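You operate a simulated robot arm through the tools that you are given. There is no shell and no other tool.

You are at the controls of a simulated robot arm. One attempt, no reset.

Task
Click GRID, level the blue camera, focus till sharp, then click SAVE.
Fine: the grid stays on.

Only the result counts: the job must be done as asked and must still hold three seconds after the hand-in. Knocking over, shifting, dropping, spilling or breaking anything else fails it.

Robot
A 6-joint arm with a two-finger gripper, fixed in place. Base frame: the origin is at the foot of the arm, x ahead of it, y to its left, z up. Units: cm, degrees, N and s.
Its first joint turns from -166.0 to 166.0 degrees. Payload 2.45 kg.
Tool frame: the origin (TCP) lies between the finger pads and is the grasp point; the fingertips stand 2 cm ahead of it; z points along the fingers, y is the line along which they close. The gripper opens to 14 cm. The gripper's body begins 16.8 cm behind the TCP.
Orientation is told as [roll, pitch, yaw] about the base's x, y, z axes, in that order, counted from this pose: with the fingers straight down and closing along the base's y, the tool's x points along the base's -x, its y along +y and its z along -z.

Tools
- The arm moves only by the tool send_rows. Its argument "deltas" is a list of rows, each a list of 3 entries, a list of its own where there are three numbers: the turn, a rotation vector about the tool's x, y, z in degrees, then the shift along the tool's x, y, z in cm, then the gripper command, from -1 (shut) to 1 (fully open), values between in proportion. In form: [[[wx, wy, wz], [tx, ty, tz], grip], ...]. A call has 1 to 20 rows; each row is the pose to reach, as a shift and turn from the pose commanded when the call began, along the tool's axes at that moment. A row lasts 0.2 s, in which the tool goes at most 5 cm and 8.6 degrees; a call with a longer step from one row to the next is refused whole, and so is a gripper value outside its range. A pose out of reach is approached as far as the arm can. The call stops where the force on the tool passes 40 N (or 10 N more than at its start, if that is more) or the arm is blocked; 0.2 s more then pass. Each finger travels about 4.5 cm/s and halts on what it meets, pressing with about 31 N; the grip force reading is that of the motor and also rises with nothing between the fingers. The clock runs only during rows and for 0.2 s after the last one: add rows that repeat a pose to give the fingers time. The reply holds the time, the measured pose of the TCP, the force on the tool along the base axes, the opening and the grip force, in the units named above and with some noise, with the torque about the TCP (base axes, N m) and any sound that the robot's microphone picked up.
- Cameras (640 x 400 px; columns grow to the right, rows downward): "scene" is fixed at [21.96, 64.92, 184.72]; the picture's right is [-0.34, -0.94, 0.00], its down [-0.65, 0.24, -0.72] and it looks along [0.68, -0.25, -0.69] (base axes); focal length 311 px, centre (320, 200). "wrist" rides on the gripper at [7.8, 1.1, -20.9] in the tool frame; the picture's right is [-0.14, 0.99, 0.00], its down [-0.92, -0.13, -0.37] and it looks along [-0.37, -0.05, 0.93] (tool axes); focal length 280 px, centre (320, 200). There is no depth. A picture from a camera that has moved, and an enlarged one, comes with that camera's place and axes in the base frame and with its lens.
- snapshot(camera): a new picture of that camera. It takes no simulated time.
- zoom(camera, box): a new picture of the part [left, top, right, bottom] of that camera's present view, enlarged. It takes no simulated time.
- job_done(): hands the job in; it is judged then, once.

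Nothing tells you positions but the pictures and the camera data. Unless the task says otherwise, let go and move clear before handing in.

The tools are called as a command line: name --argument value ..., lists and objects as JSON in quotes. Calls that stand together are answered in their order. send_rows: Moves the arm, as the interface text tells. Its arguments: {"type":"object","properties":{"deltas":{"type":"array"}},"required":["deltas"]} The other tools are called the same way: snapshot (camera) takes a picture; zoom (camera, box) takes an enlarged picture of a part of a camera's view; job_done () hands the job in.

At the start:

```text
time_s: 0.0
ee_pos: [54.4, 15.51, 140.76]
tcp_rot: [0.0, 0.0, -0.1]
ft_force: [-0.1, -0.5, -0.6]
moment: [0.0, 0.02, 0.0]
gripper_width: 13.99
grasp_force: 0.1
```

scene: 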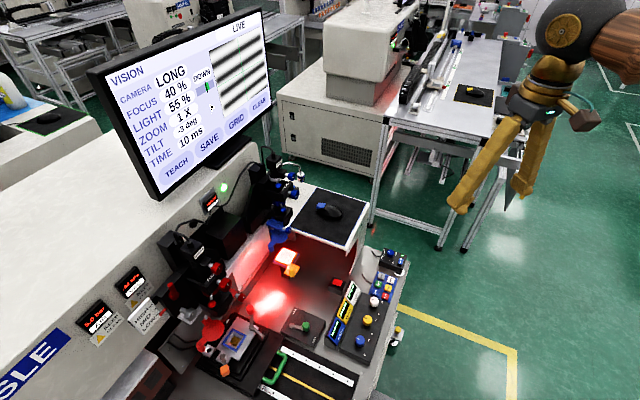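
wrist: 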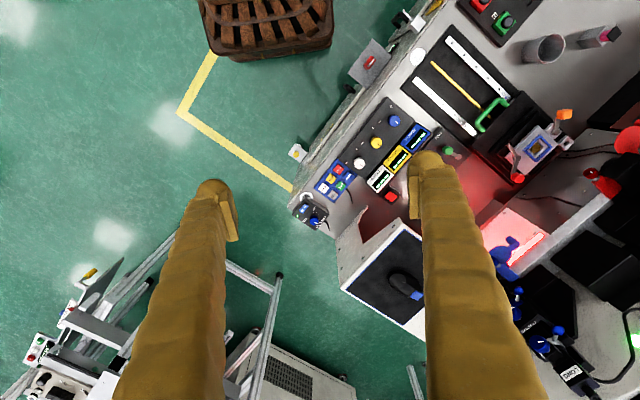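

I see a vision station with a monitor (camera LONG, tilt -3 deg, GRID/SAVE buttons), a mouse on a black pad, and blue and red cameras. I'll look closer before moving.

zoom --camera "scene" --box '[80, 0, 280, 200]'

zoom --camera "scene" --box '[220, 130, 380, 270]'

zoom --camera "scene" --box '[140, 220, 300, 400]'

zoom --camera "scene" --box '[270, 230, 420, 370]'

zoom --camera "wrist" --box '[440, 200, 640, 400]'

zoom --camera "wrist" --box '[280, 0, 640, 225]'

```text
2.00 times, centred on (180, 100) of scene
camera zoom: at [21.96, 64.92, 184.72], right [-0.34, -0.94, 0.0], down [-0.65, 0.24, -0.72], along [0.68, -0.25, -0.69], focal length 623 px, centre (600, 400)
```

zoom: 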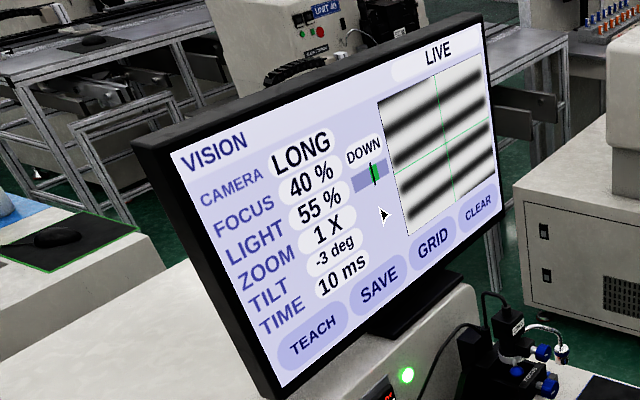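

```text
2.86 times, centred on (300, 200) of scene
camera zoom: at [21.96, 64.92, 184.72], right [-0.34, -0.94, 0.0], down [-0.65, 0.24, -0.72], along [0.68, -0.25, -0.69], focal length 890 px, centre (377, 200)
```

zoom: 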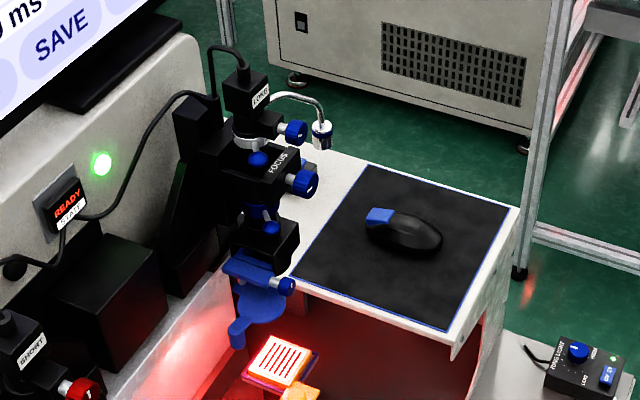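

```text
2.22 times, centred on (220, 310) of scene
camera zoom: at [21.96, 64.92, 184.72], right [-0.34, -0.94, 0.0], down [-0.65, 0.24, -0.72], along [0.68, -0.25, -0.69], focal length 692 px, centre (542, -44)
```

zoom: 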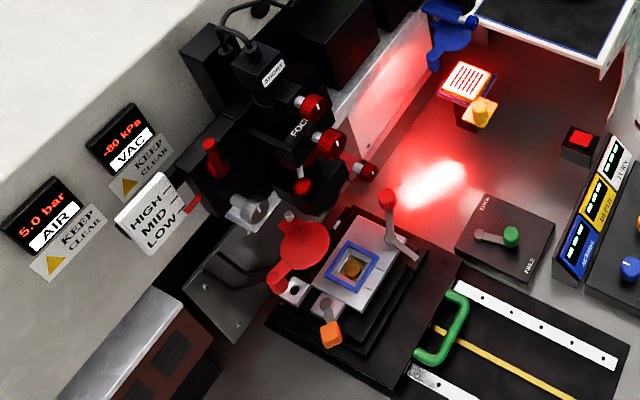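

```text
2.86 times, centred on (345, 300) of scene
camera zoom: at [21.96, 64.92, 184.72], right [-0.34, -0.94, 0.0], down [-0.65, 0.24, -0.72], along [0.68, -0.25, -0.69], focal length 890 px, centre (249, -86)
```

zoom: 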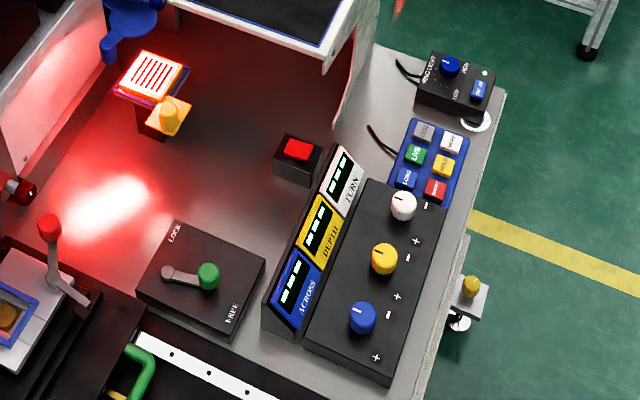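

```text
2.00 times, centred on (540, 300) of wrist
camera zoom: at [46.55, 16.61, 161.59], right [0.14, 0.99, 0.0], down [0.92, -0.13, 0.37], along [0.37, -0.05, -0.93], focal length 561 px, centre (-120, 0)
```

zoom: 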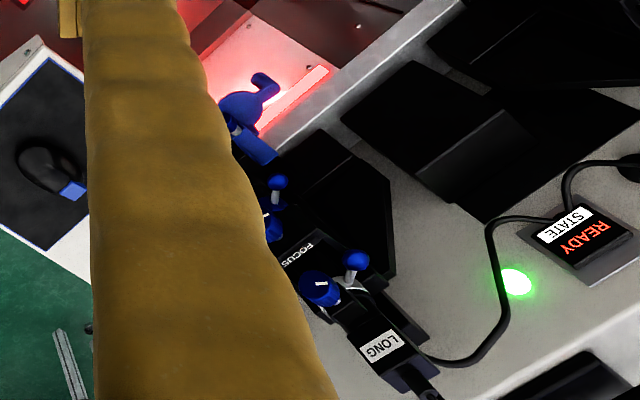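

```text
1.78 times, centred on (460, 112) of wrist
camera zoom: at [46.55, 16.61, 161.59], right [0.14, 0.99, 0.0], down [0.92, -0.13, 0.37], along [0.37, -0.05, -0.93], focal length 498 px, centre (71, 356)
```

zoom: 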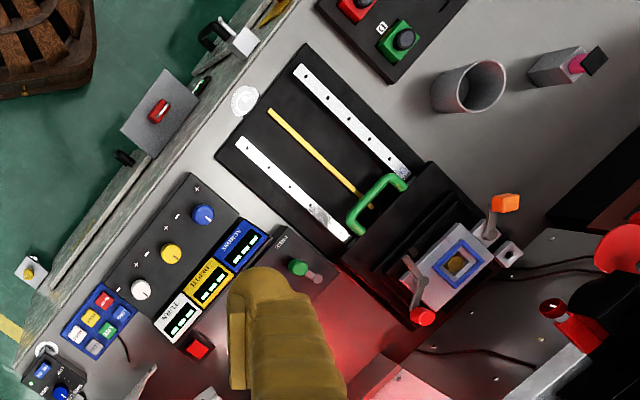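

zoom --camera "scene" --box '[160, 50, 240, 100]'

zoom --camera "scene" --box '[200, 10, 280, 60]'

zoom --camera "scene" --box '[240, 140, 320, 190]'

zoom --camera "scene" --box '[240, 180, 320, 230]'

zoom --camera "scene" --box '[220, 210, 320, 272]'

zoom --camera "wrist" --box '[480, 220, 620, 308]'

zoom --camera "wrist" --box '[500, 310, 640, 398]'

```text
8.00 times, centred on (200, 75) of scene
camera zoom: at [21.96, 64.92, 184.72], right [-0.34, -0.94, 0.0], down [-0.65, 0.24, -0.72], along [0.68, -0.25, -0.69], focal length 2491 px, centre (1280, 1200)
```

zoom: 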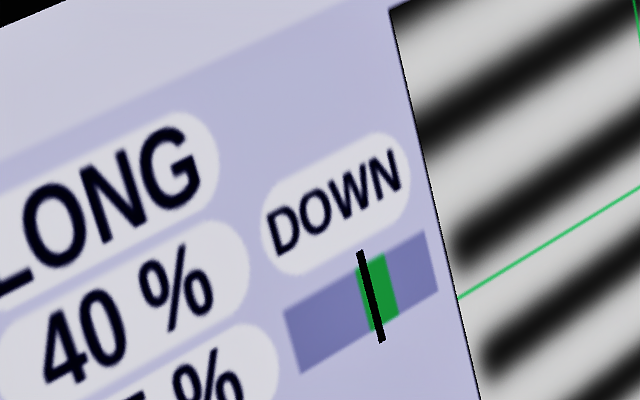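

```text
8.00 times, centred on (240, 35) of scene
camera zoom: at [21.96, 64.92, 184.72], right [-0.34, -0.94, 0.0], down [-0.65, 0.24, -0.72], along [0.68, -0.25, -0.69], focal length 2491 px, centre (960, 1520)
```

zoom: 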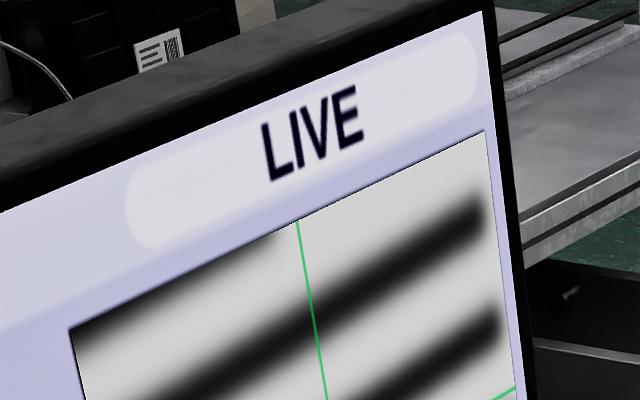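

```text
8.00 times, centred on (280, 165) of scene
camera zoom: at [21.96, 64.92, 184.72], right [-0.34, -0.94, 0.0], down [-0.65, 0.24, -0.72], along [0.68, -0.25, -0.69], focal length 2491 px, centre (640, 480)
```

zoom: 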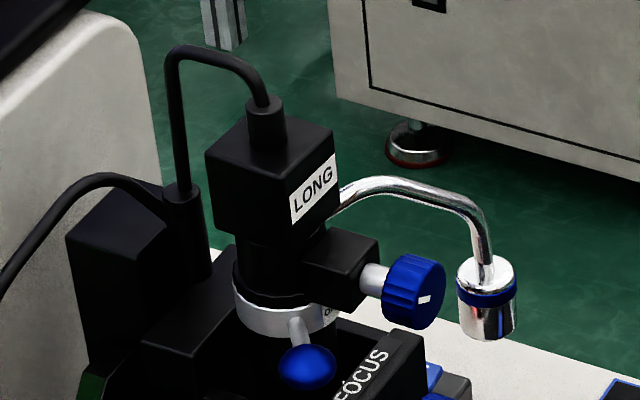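

```text
8.00 times, centred on (280, 205) of scene
camera zoom: at [21.96, 64.92, 184.72], right [-0.34, -0.94, 0.0], down [-0.65, 0.24, -0.72], along [0.68, -0.25, -0.69], focal length 2491 px, centre (640, 160)
```

zoom: 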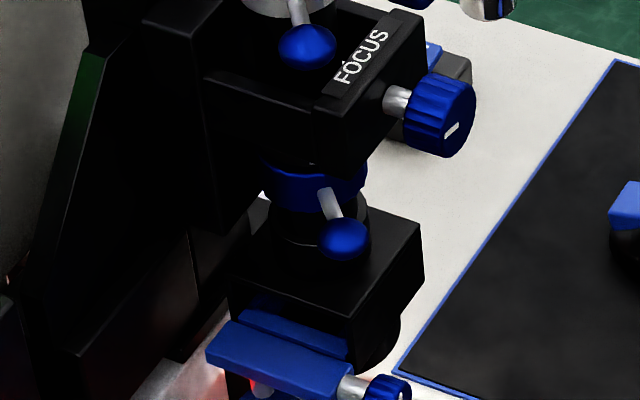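

```text
6.40 times, centred on (270, 241) of scene
camera zoom: at [21.96, 64.92, 184.72], right [-0.34, -0.94, 0.0], down [-0.65, 0.24, -0.72], along [0.68, -0.25, -0.69], focal length 1993 px, centre (640, -62)
```

zoom: 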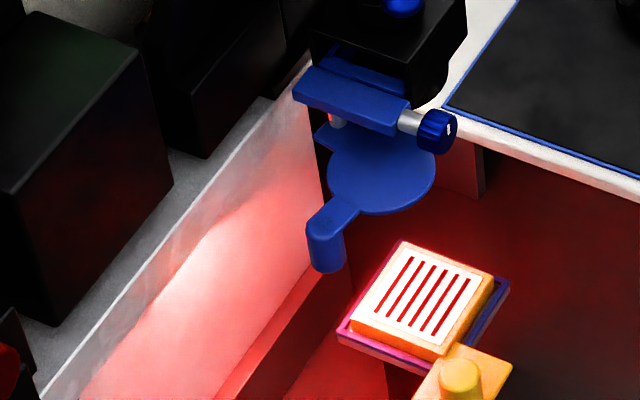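

```text
4.55 times, centred on (550, 264) of wrist
camera zoom: at [46.55, 16.61, 161.59], right [0.14, 0.99, 0.0], down [0.92, -0.13, 0.37], along [0.37, -0.05, -0.93], focal length 1274 px, centre (-726, -91)
```

zoom: 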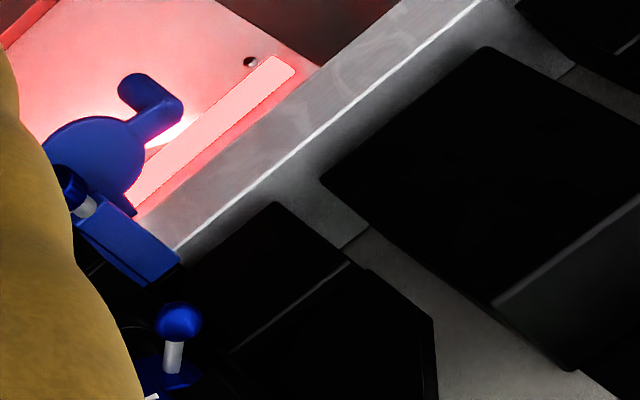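

```text
4.55 times, centred on (570, 354) of wrist
camera zoom: at [46.55, 16.61, 161.59], right [0.14, 0.99, 0.0], down [0.92, -0.13, 0.37], along [0.37, -0.05, -0.93], focal length 1274 px, centre (-816, -500)
```

zoom: 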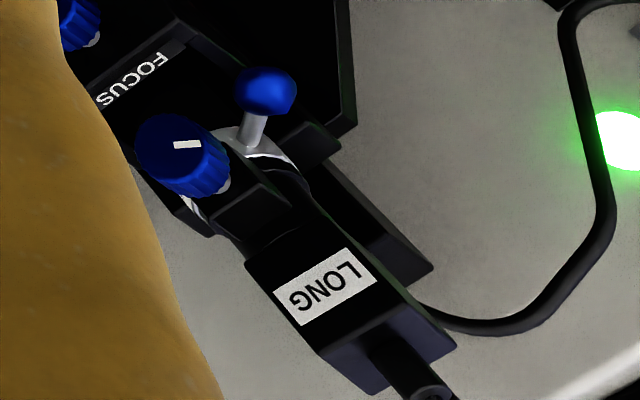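

The mouse sits at about [100, 33, 99]. The blue "LONG" camera stands near [92, 48] with its knobs facing the robot, at heights of about 120 to 126. I'll turn the tool 45° and tilt it so the wrist camera can look at them more closely.

send_rows --deltas '[[[0, 0, -7.5], [-1, 1.5, 0], 1], [[0, 0, -15], [-2, 3, 0], 1], [[0, 0, -22.5], [-3, 4.5, 0], 1], [[0, 0, -30], [-4, 6, 0], 1], [[0, 0, -37.5], [-5, 7.5, 0], 1], [[0, 0, -45], [-6, 9, 0], 1]]'

```text
time_s: 1.4
ee_pos: [60.46, 24.4, 140.76]
tcp_rot: [0.1, 0.0, 45.1]
ft_force: [0.0, -0.5, 0.6]
moment: [0.02, -0.01, -0.06]
gripper_width: 14.0
grasp_force: 0.0
```

The turn went as planned. Now I'll tilt the tool outward by 25°.

send_rows --deltas '[[[0, -8, 0], [0, 0, 0], 1], [[0, -16, 0], [0, 0, 0], 1], [[0, -24, 0], [0, 0, 0], 1]]'

snapshot --camera "wrist"

snapshot --camera "scene"

```text
time_s: 2.2
ee_pos: [60.41, 24.43, 140.65]
tcp_rot: [0.0, -24.0, 44.9]
ft_force: [0.1, -0.2, -1.1]
moment: [-0.02, -0.01, 0.04]
gripper_width: 14.02
grasp_force: 0.0
```

```text
taken
camera wrist: at [48.53, 14.14, 156.56], right [-0.61, 0.79, 0.06], down [0.58, 0.4, 0.71], along [0.54, 0.47, -0.7], focal length 280 px, centre (320, 200)
```

wrist: 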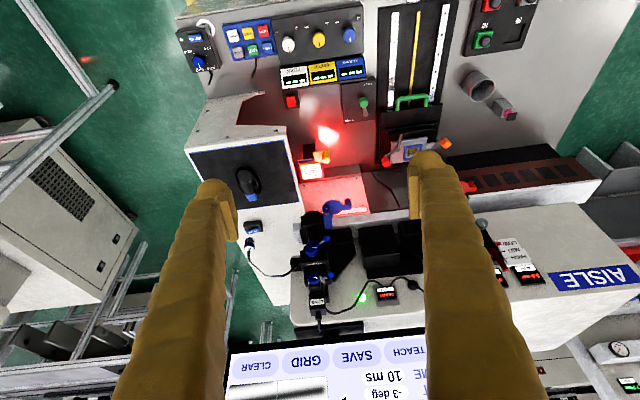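

```text
taken
```

scene: 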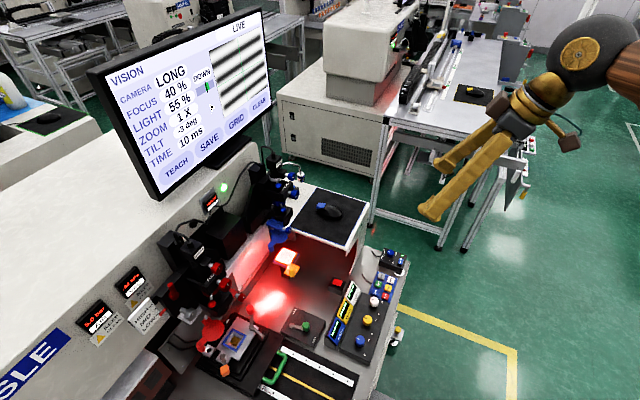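

zoom --camera "wrist" --box '[230, 190, 390, 290]'

zoom --camera "wrist" --box '[270, 200, 350, 250]'

zoom --camera "wrist" --box '[280, 240, 360, 290]'

zoom --camera "wrist" --box '[180, 130, 308, 210]'

zoom --camera "wrist" --box '[170, 20, 390, 158]'

```text
4.00 times, centred on (310, 240) of wrist
camera zoom: at [48.53, 14.14, 156.56], right [-0.61, 0.79, 0.06], down [0.58, 0.4, 0.71], along [0.54, 0.47, -0.7], focal length 1122 px, centre (360, 40)
```

zoom: 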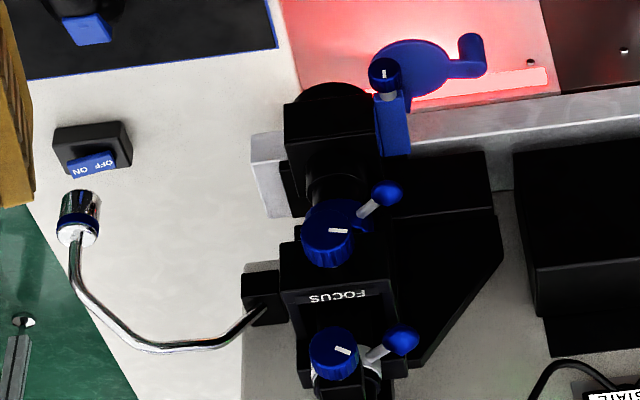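

```text
8.00 times, centred on (310, 225) of wrist
camera zoom: at [48.53, 14.14, 156.56], right [-0.61, 0.79, 0.06], down [0.58, 0.4, 0.71], along [0.54, 0.47, -0.7], focal length 2243 px, centre (400, 0)
```

zoom: 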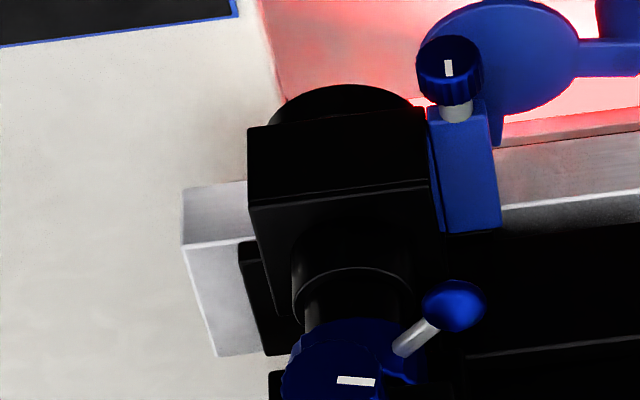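

```text
8.00 times, centred on (320, 265) of wrist
camera zoom: at [48.53, 14.14, 156.56], right [-0.61, 0.79, 0.06], down [0.58, 0.4, 0.71], along [0.54, 0.47, -0.7], focal length 2243 px, centre (320, -320)
```

zoom: 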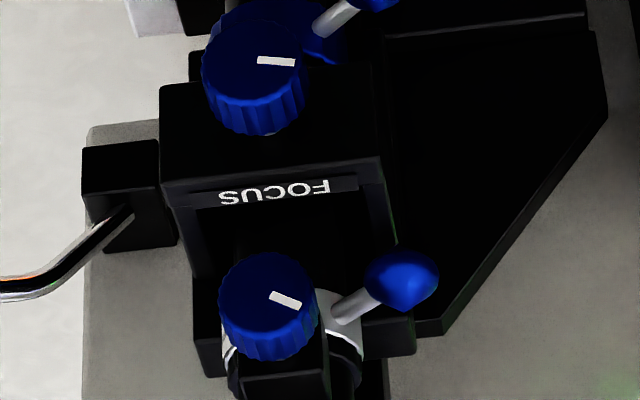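

```text
5.00 times, centred on (244, 170) of wrist
camera zoom: at [48.53, 14.14, 156.56], right [-0.61, 0.79, 0.06], down [0.58, 0.4, 0.71], along [0.54, 0.47, -0.7], focal length 1402 px, centre (700, 350)
```

zoom: 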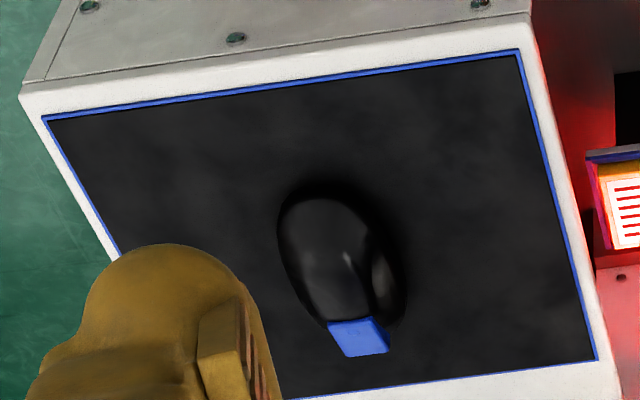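

```text
2.90 times, centred on (280, 89) of wrist
camera zoom: at [48.53, 14.14, 156.56], right [-0.61, 0.79, 0.06], down [0.58, 0.4, 0.71], along [0.54, 0.47, -0.7], focal length 813 px, centre (436, 522)
```

zoom: 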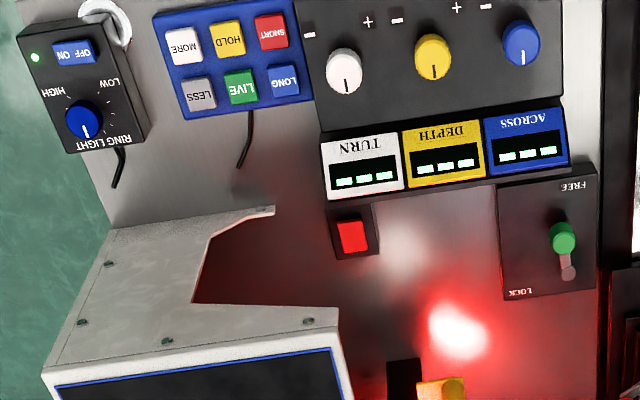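

I want a frontal look at the blue camera's knobs and collars, so I'll move to a nearly horizontal tool pose at a safe distance.

send_rows --deltas '[[[0, -7.67, 0], [-1.2, -0.95, 3.4], 1], [[0, -15.33, 0], [-2.4, -1.9, 6.8], 1], [[0, -23, 0], [-3.65, -2.83, 10.2], 1], [[0, -30.67, 0], [-4.9, -3.8, 13.6], 1], [[0, -38.33, 0], [-6.1, -4.7, 17], 1], [[0, -46, 0], [-7.3, -5.66, 20.4], 1]]'

snapshot --camera "wrist"

```text
time_s: 3.6
ee_pos: [74.8, 31.14, 125.08]
tcp_rot: [-0.6, -69.8, 45.7]
ft_force: [1.4, -0.1, 0.7]
moment: [-0.05, 0.14, 0.05]
gripper_width: 14.01
grasp_force: 0.1
```

```text
taken
camera wrist: at [58.25, 16.17, 124.94], right [-0.67, 0.73, 0.13], down [0.07, -0.11, 0.99], along [0.74, 0.67, 0.02], focal length 280 px, centre (320, 200)
```

wrist: 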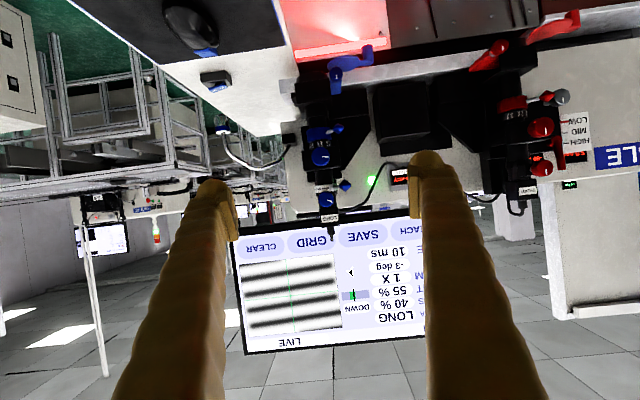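

zoom --camera "wrist" --box '[270, 60, 390, 135]'

zoom --camera "wrist" --box '[285, 110, 365, 160]'

zoom --camera "wrist" --box '[285, 150, 365, 200]'

zoom --camera "wrist" --box '[310, 175, 350, 200]'

zoom --camera "wrist" --box '[230, 220, 430, 345]'

```text
5.33 times, centred on (330, 98) of wrist
camera zoom: at [58.25, 16.17, 124.94], right [-0.67, 0.73, 0.13], down [0.07, -0.11, 0.99], along [0.74, 0.67, 0.02], focal length 1495 px, centre (267, 747)
```

zoom: 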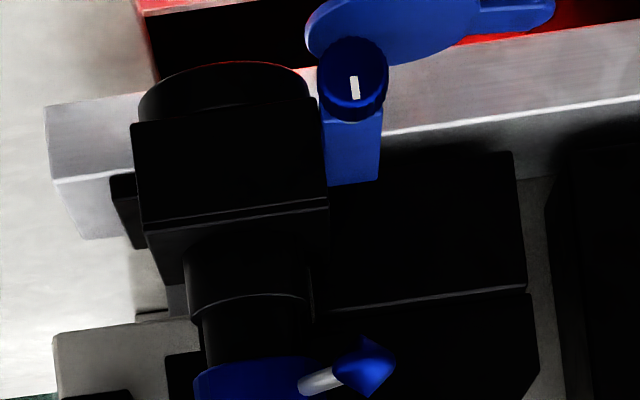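

```text
8.00 times, centred on (325, 135) of wrist
camera zoom: at [58.25, 16.17, 124.94], right [-0.67, 0.73, 0.13], down [0.07, -0.11, 0.99], along [0.74, 0.67, 0.02], focal length 2243 px, centre (280, 720)
```

zoom: 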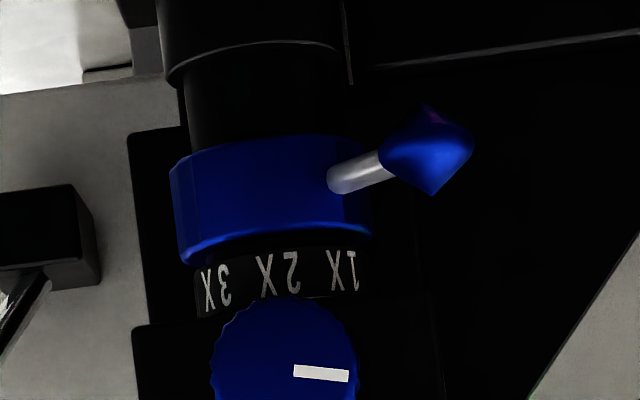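

```text
8.00 times, centred on (325, 175) of wrist
camera zoom: at [58.25, 16.17, 124.94], right [-0.67, 0.73, 0.13], down [0.07, -0.11, 0.99], along [0.74, 0.67, 0.02], focal length 2243 px, centre (280, 400)
```

zoom: 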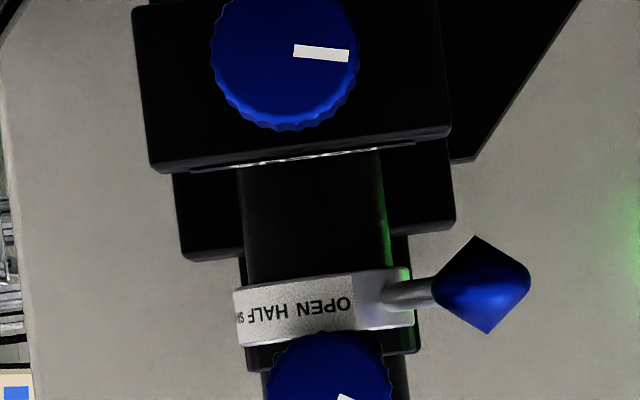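

```text
16.00 times, centred on (330, 188) of wrist
camera zoom: at [58.25, 16.17, 124.94], right [-0.67, 0.73, 0.13], down [0.07, -0.11, 0.99], along [0.74, 0.67, 0.02], focal length 4486 px, centre (160, 400)
```

zoom: 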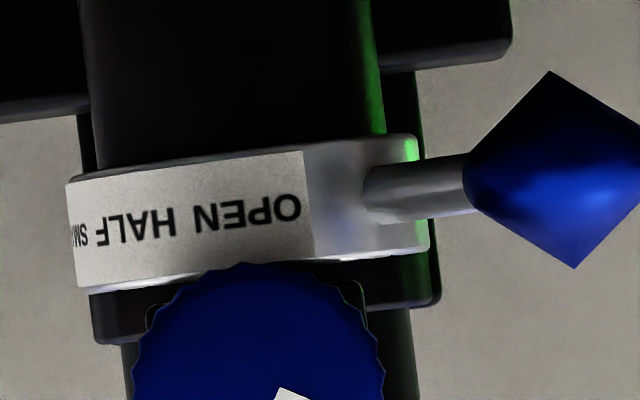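

```text
3.20 times, centred on (330, 282) of wrist
camera zoom: at [58.25, 16.17, 124.94], right [-0.67, 0.73, 0.13], down [0.07, -0.11, 0.99], along [0.74, 0.67, 0.02], focal length 897 px, centre (288, -64)
```

zoom: 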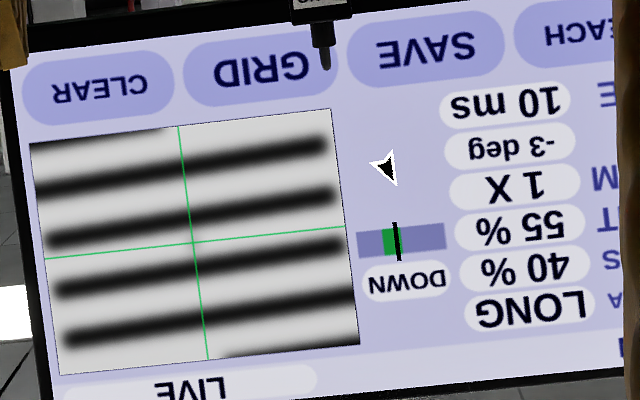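

The silver collar is the aperture, the blue collar is the zoom, and FOCUS is the middle knob, so the top knob should be TILT. First I'll go for the mouse: its centre is about [97.5, 32], the pad is at z≈99, and its blue left button is near [101.4, 35.2]. I'm moving to a pre-grasp above it.

send_rows --deltas '[[[0, 5, 0], [1.35, -2.6, 1.68], 0.6], [[0, 10, 0], [2.7, -5.2, 3.37], 0.5], [[0, 15, 0], [4.05, -7.8, 5.05], 0.43], [[0, 20, 0], [5.4, -10.4, 6.73], 0.43], [[0, 25, 0], [6.75, -13, 8.4], 0.43], [[0, 30, 0], [8.1, -15.6, 10.1], 0.43], [[0, 30, 0], [8.1, -15.6, 10.1], 0.43]]'

snapshot --camera "wrist"

snapshot --camera "scene"

```text
time_s: 5.2
ee_pos: [90.9, 24.91, 113.95]
tcp_rot: [0.0, -40.0, 45.0]
ft_force: [0.0, 0.3, 0.2]
moment: [-0.03, -0.03, -0.01]
gripper_width: 9.99
grasp_force: 0.0
```

```text
taken
camera wrist: at [76.26, 11.91, 124.82], right [-0.63, 0.78, 0.09], down [0.42, 0.24, 0.87], along [0.66, 0.58, -0.48], focal length 280 px, centre (320, 200)
```

wrist: 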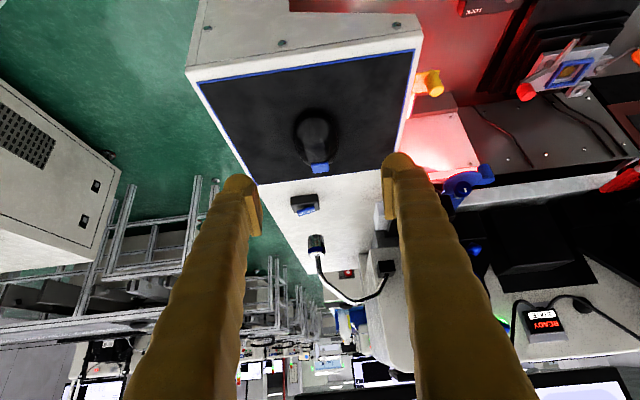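

```text
taken
```

scene: 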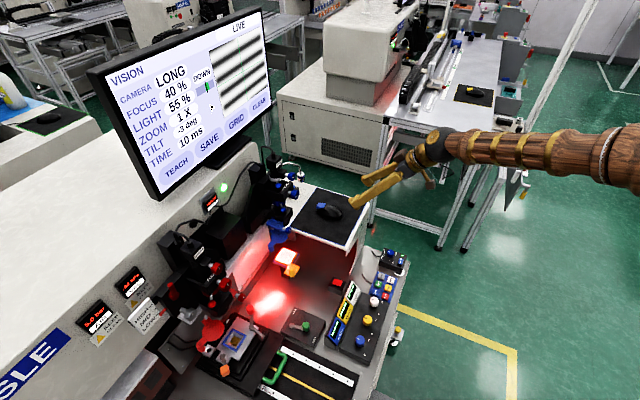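

zoom --camera "wrist" --box '[260, 90, 388, 170]'

zoom --camera "scene" --box '[290, 180, 370, 230]'

```text
5.00 times, centred on (324, 130) of wrist
camera zoom: at [76.26, 11.91, 124.82], right [-0.63, 0.78, 0.09], down [0.42, 0.24, 0.87], along [0.66, 0.58, -0.48], focal length 1402 px, centre (300, 550)
```

zoom: 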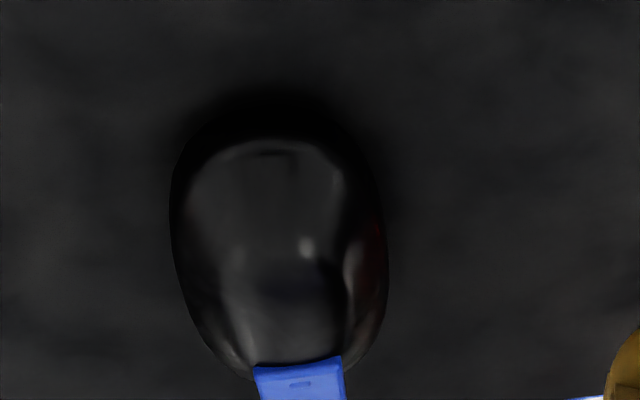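

```text
8.00 times, centred on (330, 205) of scene
camera zoom: at [21.96, 64.92, 184.72], right [-0.34, -0.94, 0.0], down [-0.65, 0.24, -0.72], along [0.68, -0.25, -0.69], focal length 2491 px, centre (240, 160)
```

zoom: 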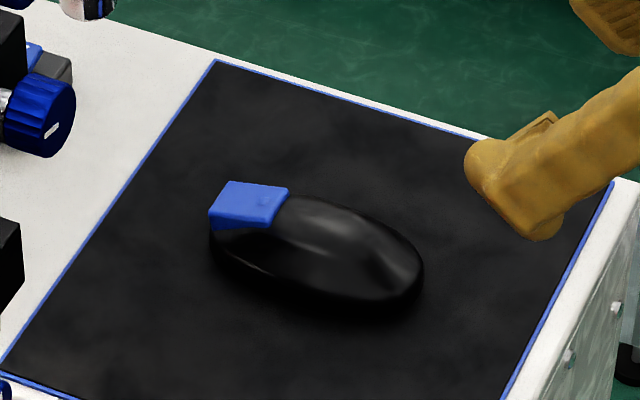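

The mouse is about 5.8 cm wide and aligned with the tool. I'll approach along the tool axis with the fingers straddling it.

send_rows --deltas '[[[0, 0, 0], [0, -0.1, 3.5], 0.43], [[0, 0, 0], [0, -0.2, 7], 0.43], [[0, 0, 0], [0, -0.3, 10.5], 0.43], [[0, 0, 0], [0, -0.3, 10.5], 0.43]]'

snapshot --camera "wrist"

zoom --camera "scene" --box '[290, 180, 370, 230]'

```text
time_s: 6.2
ee_pos: [95.67, 29.3, 105.91]
tcp_rot: [0.1, -40.0, 44.9]
ft_force: [-0.5, 0.3, -0.3]
moment: [0.01, 0.01, 0.01]
gripper_width: 10.02
grasp_force: 0.1
```

```text
taken
camera wrist: at [81.1, 16.33, 116.82], right [-0.62, 0.78, 0.09], down [0.42, 0.24, 0.87], along [0.66, 0.58, -0.48], focal length 280 px, centre (320, 200)
```

wrist: 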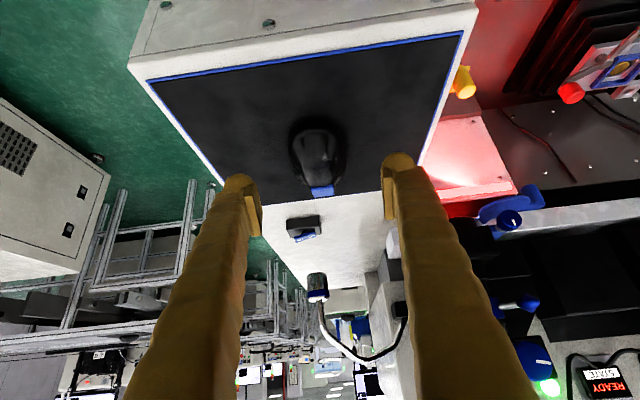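

```text
8.00 times, centred on (330, 205) of scene
camera zoom: at [21.96, 64.92, 184.72], right [-0.34, -0.94, 0.0], down [-0.65, 0.24, -0.72], along [0.68, -0.25, -0.69], focal length 2491 px, centre (240, 160)
```

zoom: 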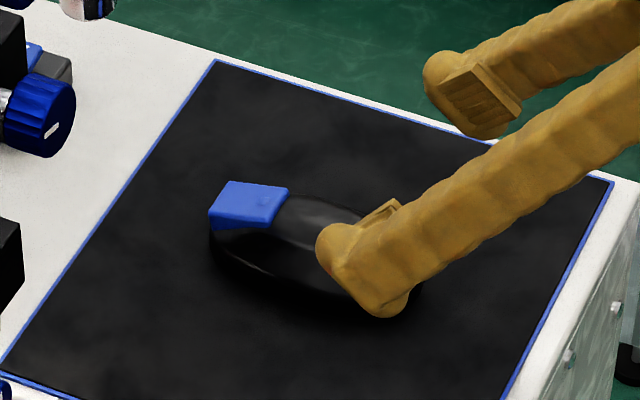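

zoom --camera "wrist" --box '[120, 57, 200, 107]'

zoom --camera "wrist" --box '[424, 7, 504, 57]'

zoom --camera "wrist" --box '[270, 110, 366, 210]'

zoom --camera "scene" --box '[310, 220, 390, 270]'

```text
8.00 times, centred on (160, 82) of wrist
camera zoom: at [81.1, 16.33, 116.82], right [-0.62, 0.78, 0.09], down [0.42, 0.24, 0.87], along [0.66, 0.58, -0.48], focal length 2243 px, centre (1600, 1144)
```

zoom: 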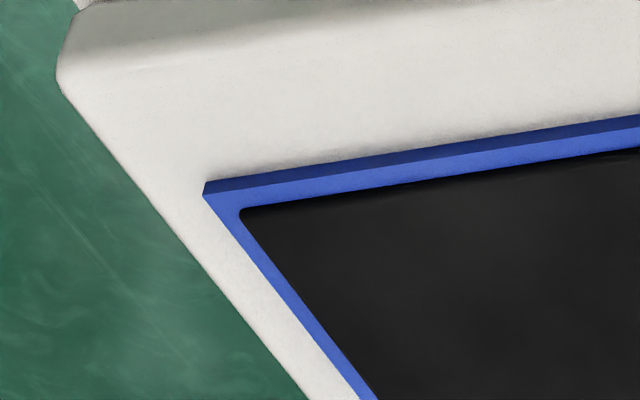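

```text
8.00 times, centred on (464, 32) of wrist
camera zoom: at [81.1, 16.33, 116.82], right [-0.62, 0.78, 0.09], down [0.42, 0.24, 0.87], along [0.66, 0.58, -0.48], focal length 2243 px, centre (-832, 1544)
```

zoom: 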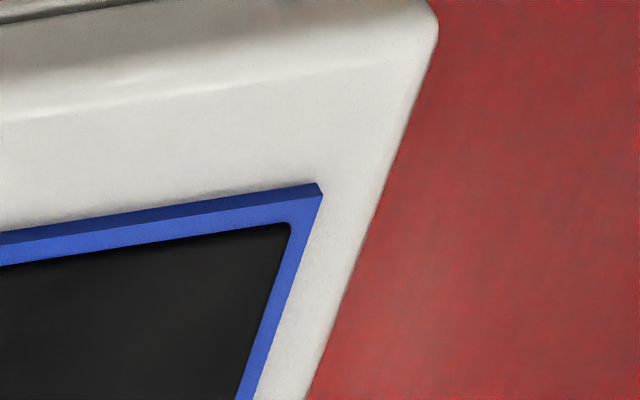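

```text
4.00 times, centred on (318, 160) of wrist
camera zoom: at [81.1, 16.33, 116.82], right [-0.62, 0.78, 0.09], down [0.42, 0.24, 0.87], along [0.66, 0.58, -0.48], focal length 1122 px, centre (328, 360)
```

zoom: 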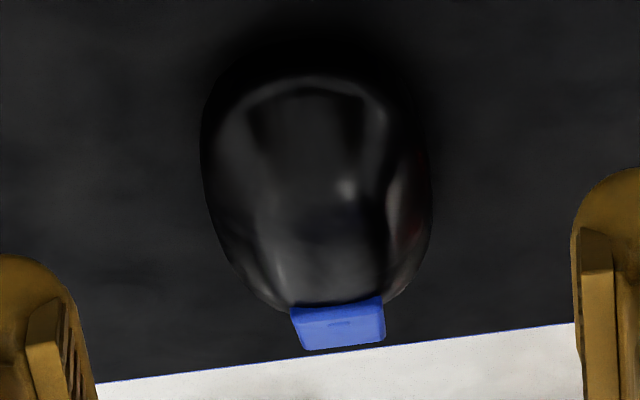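

```text
8.00 times, centred on (350, 245) of scene
camera zoom: at [21.96, 64.92, 184.72], right [-0.34, -0.94, 0.0], down [-0.65, 0.24, -0.72], along [0.68, -0.25, -0.69], focal length 2491 px, centre (80, -160)
```

zoom: 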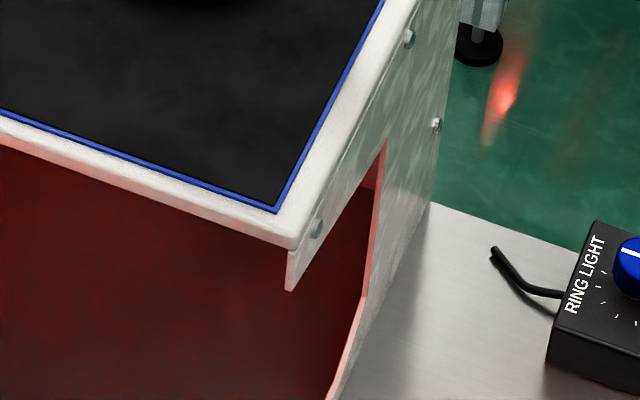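

The pad surface comes out at z≈97.0 and the mouse is centred between the fingers. I'll go down the remaining ~7 cm in small steps, keeping the fingertips just above the pad.

send_rows --deltas '[[[0, 0, 0], [0.05, -0.05, 2], 0.43], [[0, 0, 0], [0.1, -0.05, 4], 0.43], [[0, 0, 0], [0.15, -0.05, 5.5], 0.43], [[0, 0, 0], [0.2, -0.05, 6.5], 0.43], [[0, 0, 0], [0.2, -0.05, 6.9], 0.43], [[0, 0, 0], [0.2, -0.05, 6.9], 0.43]]'

snapshot --camera "wrist"

zoom --camera "scene" --box '[290, 180, 370, 230]'

```text
time_s: 7.6
ee_pos: [99.01, 32.34, 100.68]
tcp_rot: [0.1, -39.9, 45.0]
ft_force: [1.5, -0.2, 0.4]
moment: [-0.02, -0.01, -0.03]
gripper_width: 10.01
grasp_force: 0.2
```

```text
taken
camera wrist: at [84.4, 19.38, 111.62], right [-0.63, 0.78, 0.09], down [0.42, 0.24, 0.87], along [0.66, 0.58, -0.48], focal length 280 px, centre (320, 200)
```

wrist: 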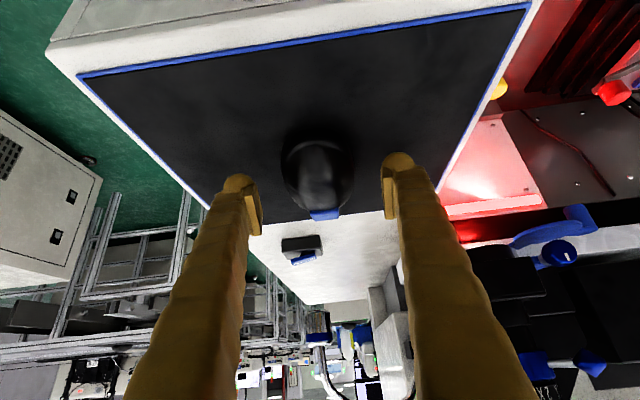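

```text
8.00 times, centred on (330, 205) of scene
camera zoom: at [21.96, 64.92, 184.72], right [-0.34, -0.94, 0.0], down [-0.65, 0.24, -0.72], along [0.68, -0.25, -0.69], focal length 2491 px, centre (240, 160)
```

zoom: 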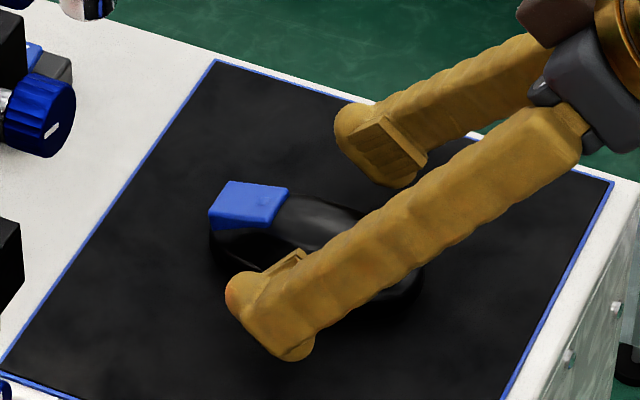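

send_rows --deltas '[[[0, 0, 0], [0, 0, 0.4], 0.43], [[0, 0, 0], [0, 0, 0.4], 0.2], [[0, 0, 0], [0, 0, 0.4], 0.0], [[0, 0, 0], [0, 0, 0.4], -0.2], [[0, 0, 0], [0, 0, 0.4], -0.3], [[0, 0, 0], [0, 0, 0.4], -0.3]]'

snapshot --camera "wrist"

zoom --camera "scene" --box '[290, 180, 370, 230]'

zoom --camera "scene" --box '[80, 0, 280, 200]'

```text
time_s: 9.0
ee_pos: [99.2, 32.5, 100.39]
tcp_rot: [0.0, -40.1, 44.9]
ft_force: [-0.1, -0.1, 0.6]
moment: [-0.04, 0.03, -0.02]
gripper_width: 5.82
grasp_force: 30.9
```

```text
taken
camera wrist: at [84.62, 19.5, 111.33], right [-0.63, 0.78, 0.09], down [0.42, 0.24, 0.87], along [0.66, 0.58, -0.48], focal length 280 px, centre (320, 200)
```

wrist: 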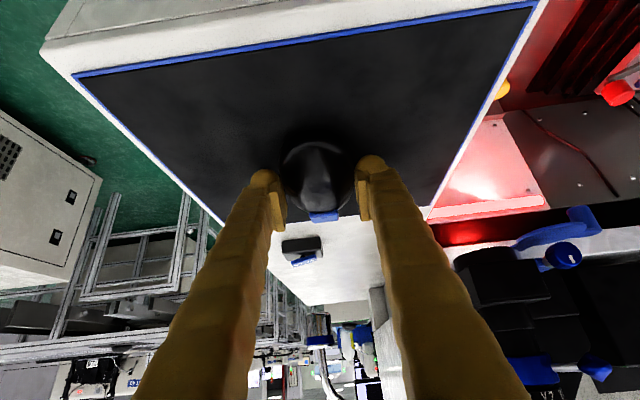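

```text
8.00 times, centred on (330, 205) of scene
camera zoom: at [21.96, 64.92, 184.72], right [-0.34, -0.94, 0.0], down [-0.65, 0.24, -0.72], along [0.68, -0.25, -0.69], focal length 2491 px, centre (240, 160)
```

zoom: 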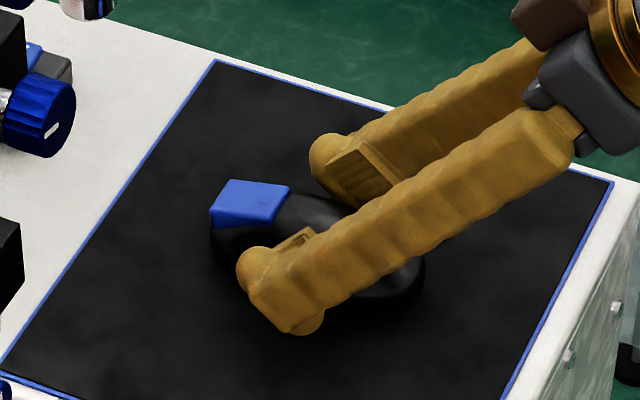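

```text
2.00 times, centred on (180, 100) of scene
camera zoom: at [21.96, 64.92, 184.72], right [-0.34, -0.94, 0.0], down [-0.65, 0.24, -0.72], along [0.68, -0.25, -0.69], focal length 623 px, centre (600, 400)
```

zoom: 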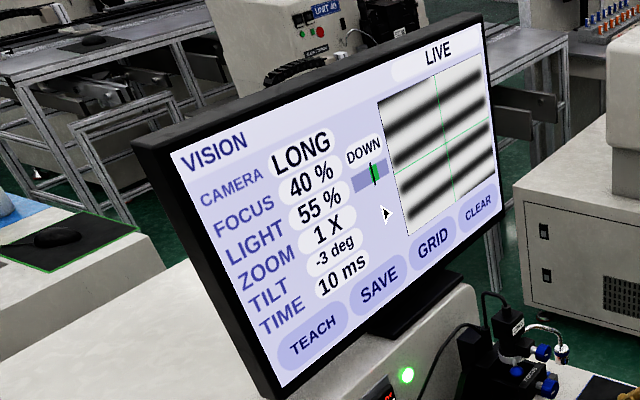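

The mouse is gripped (5.8 cm wide) and the cursor moved slightly with it. I'll test the mapping with a small slide: 2 cm to the right and 1.5 cm toward the robot.

send_rows --deltas '[[[0, 0, 0], [0.38, -0.65, -0.32], -0.3], [[0, 0, 0], [0.77, -1.3, -0.64], -0.3], [[0, 0, 0], [1.15, -2.0, -0.96], -0.3], [[0, 0, 0], [1.15, -2.0, -0.96], -0.3]]'

zoom --camera "scene" --box '[80, 0, 280, 200]'

zoom --camera "scene" --box '[290, 180, 370, 230]'

```text
time_s: 10.0
ee_pos: [99.5, 30.11, 100.27]
tcp_rot: [0.0, -40.2, 45.0]
ft_force: [0.1, 4.5, 18.9]
moment: [0.23, 0.19, 0.01]
gripper_width: 5.83
grasp_force: 31.0
```

```text
2.00 times, centred on (180, 100) of scene
camera zoom: at [21.96, 64.92, 184.72], right [-0.34, -0.94, 0.0], down [-0.65, 0.24, -0.72], along [0.68, -0.25, -0.69], focal length 623 px, centre (600, 400)
```

zoom: 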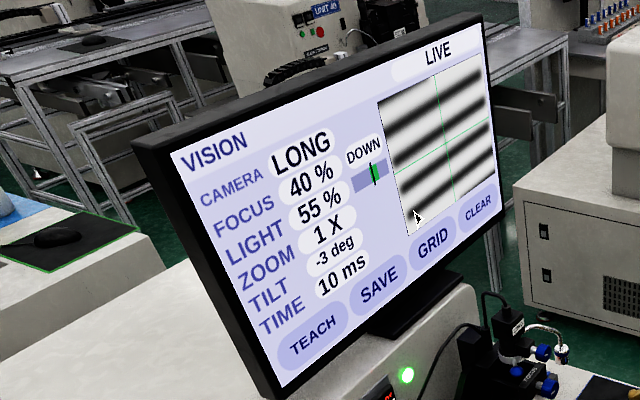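

```text
8.00 times, centred on (330, 205) of scene
camera zoom: at [21.96, 64.92, 184.72], right [-0.34, -0.94, 0.0], down [-0.65, 0.24, -0.72], along [0.68, -0.25, -0.69], focal length 2491 px, centre (240, 160)
```

zoom: 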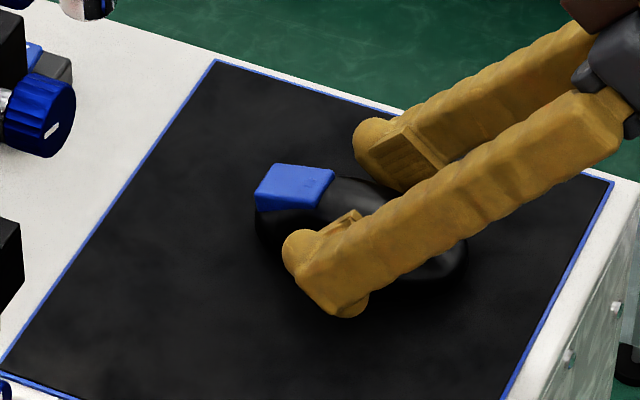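

The mapping works: about 4.7 cm of right travel per button spacing. I need roughly 0.6 cm more to the right and 2.5 cm more toward the robot, and I'll lift by 0.1 cm to ease the downward force.

send_rows --deltas '[[[0, 0, 0], [-0.06, 0, -0.08], -0.3], [[0, 0, 0], [0.6, -0.2, -0.64], -0.3], [[0, 0, 0], [1.25, -0.4, -1.18], -0.3], [[0, 0, 0], [1.88, -0.6, -1.71], -0.3], [[0, 0, 0], [1.88, -0.6, -1.71], -0.3]]'

zoom --camera "scene" --box '[80, 0, 280, 200]'

zoom --camera "scene" --box '[290, 180, 370, 230]'

```text
time_s: 11.2
ee_pos: [97.96, 27.75, 100.41]
tcp_rot: [0.0, -39.9, 44.9]
ft_force: [0.5, 0.0, 1.1]
moment: [-0.03, 0.01, 0.0]
gripper_width: 5.83
grasp_force: 31.1
```

```text
2.00 times, centred on (180, 100) of scene
camera zoom: at [21.96, 64.92, 184.72], right [-0.34, -0.94, 0.0], down [-0.65, 0.24, -0.72], along [0.68, -0.25, -0.69], focal length 623 px, centre (600, 400)
```

zoom: 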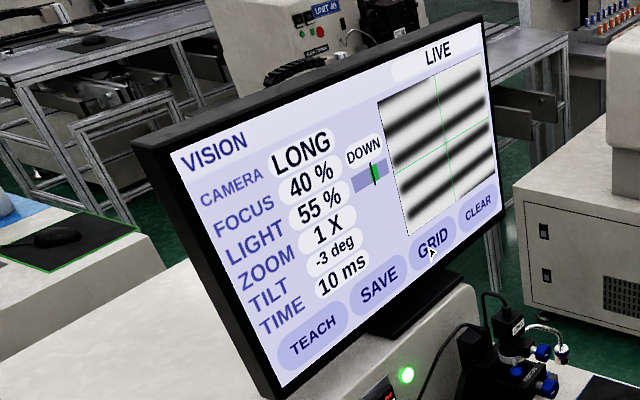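

```text
8.00 times, centred on (330, 205) of scene
camera zoom: at [21.96, 64.92, 184.72], right [-0.34, -0.94, 0.0], down [-0.65, 0.24, -0.72], along [0.68, -0.25, -0.69], focal length 2491 px, centre (240, 160)
```

zoom: 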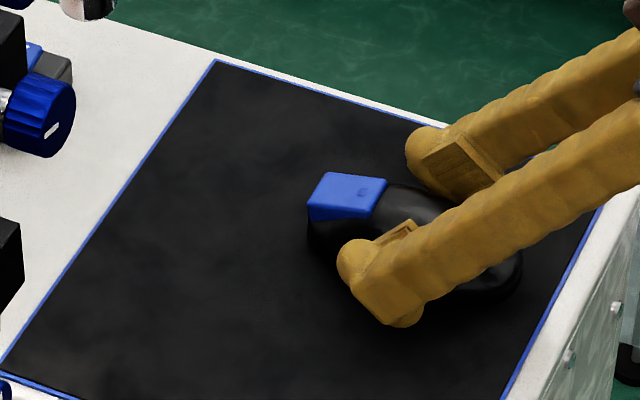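

zoom --camera "scene" --box '[195, 100, 275, 150]'

snapshot --camera "wrist"

```text
8.00 times, centred on (235, 125) of scene
camera zoom: at [21.96, 64.92, 184.72], right [-0.34, -0.94, 0.0], down [-0.65, 0.24, -0.72], along [0.68, -0.25, -0.69], focal length 2491 px, centre (1000, 800)
```

zoom: 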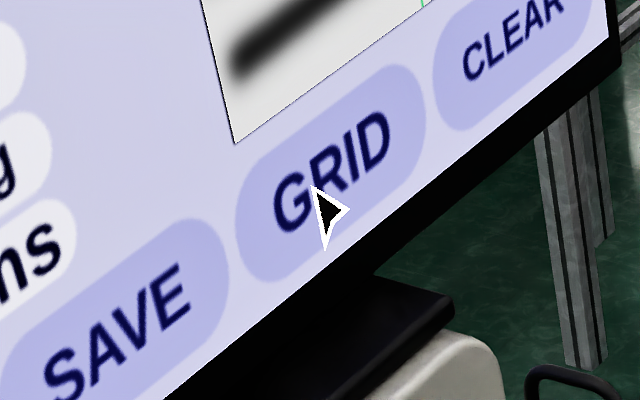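

```text
taken
camera wrist: at [83.42, 14.92, 111.39], right [-0.63, 0.78, 0.09], down [0.42, 0.24, 0.87], along [0.66, 0.58, -0.48], focal length 280 px, centre (320, 200)
```

wrist: 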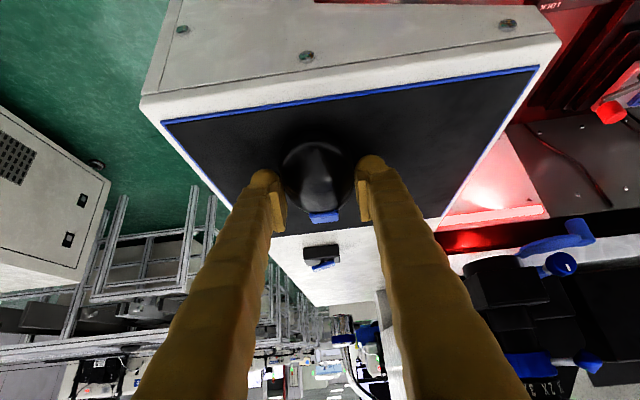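

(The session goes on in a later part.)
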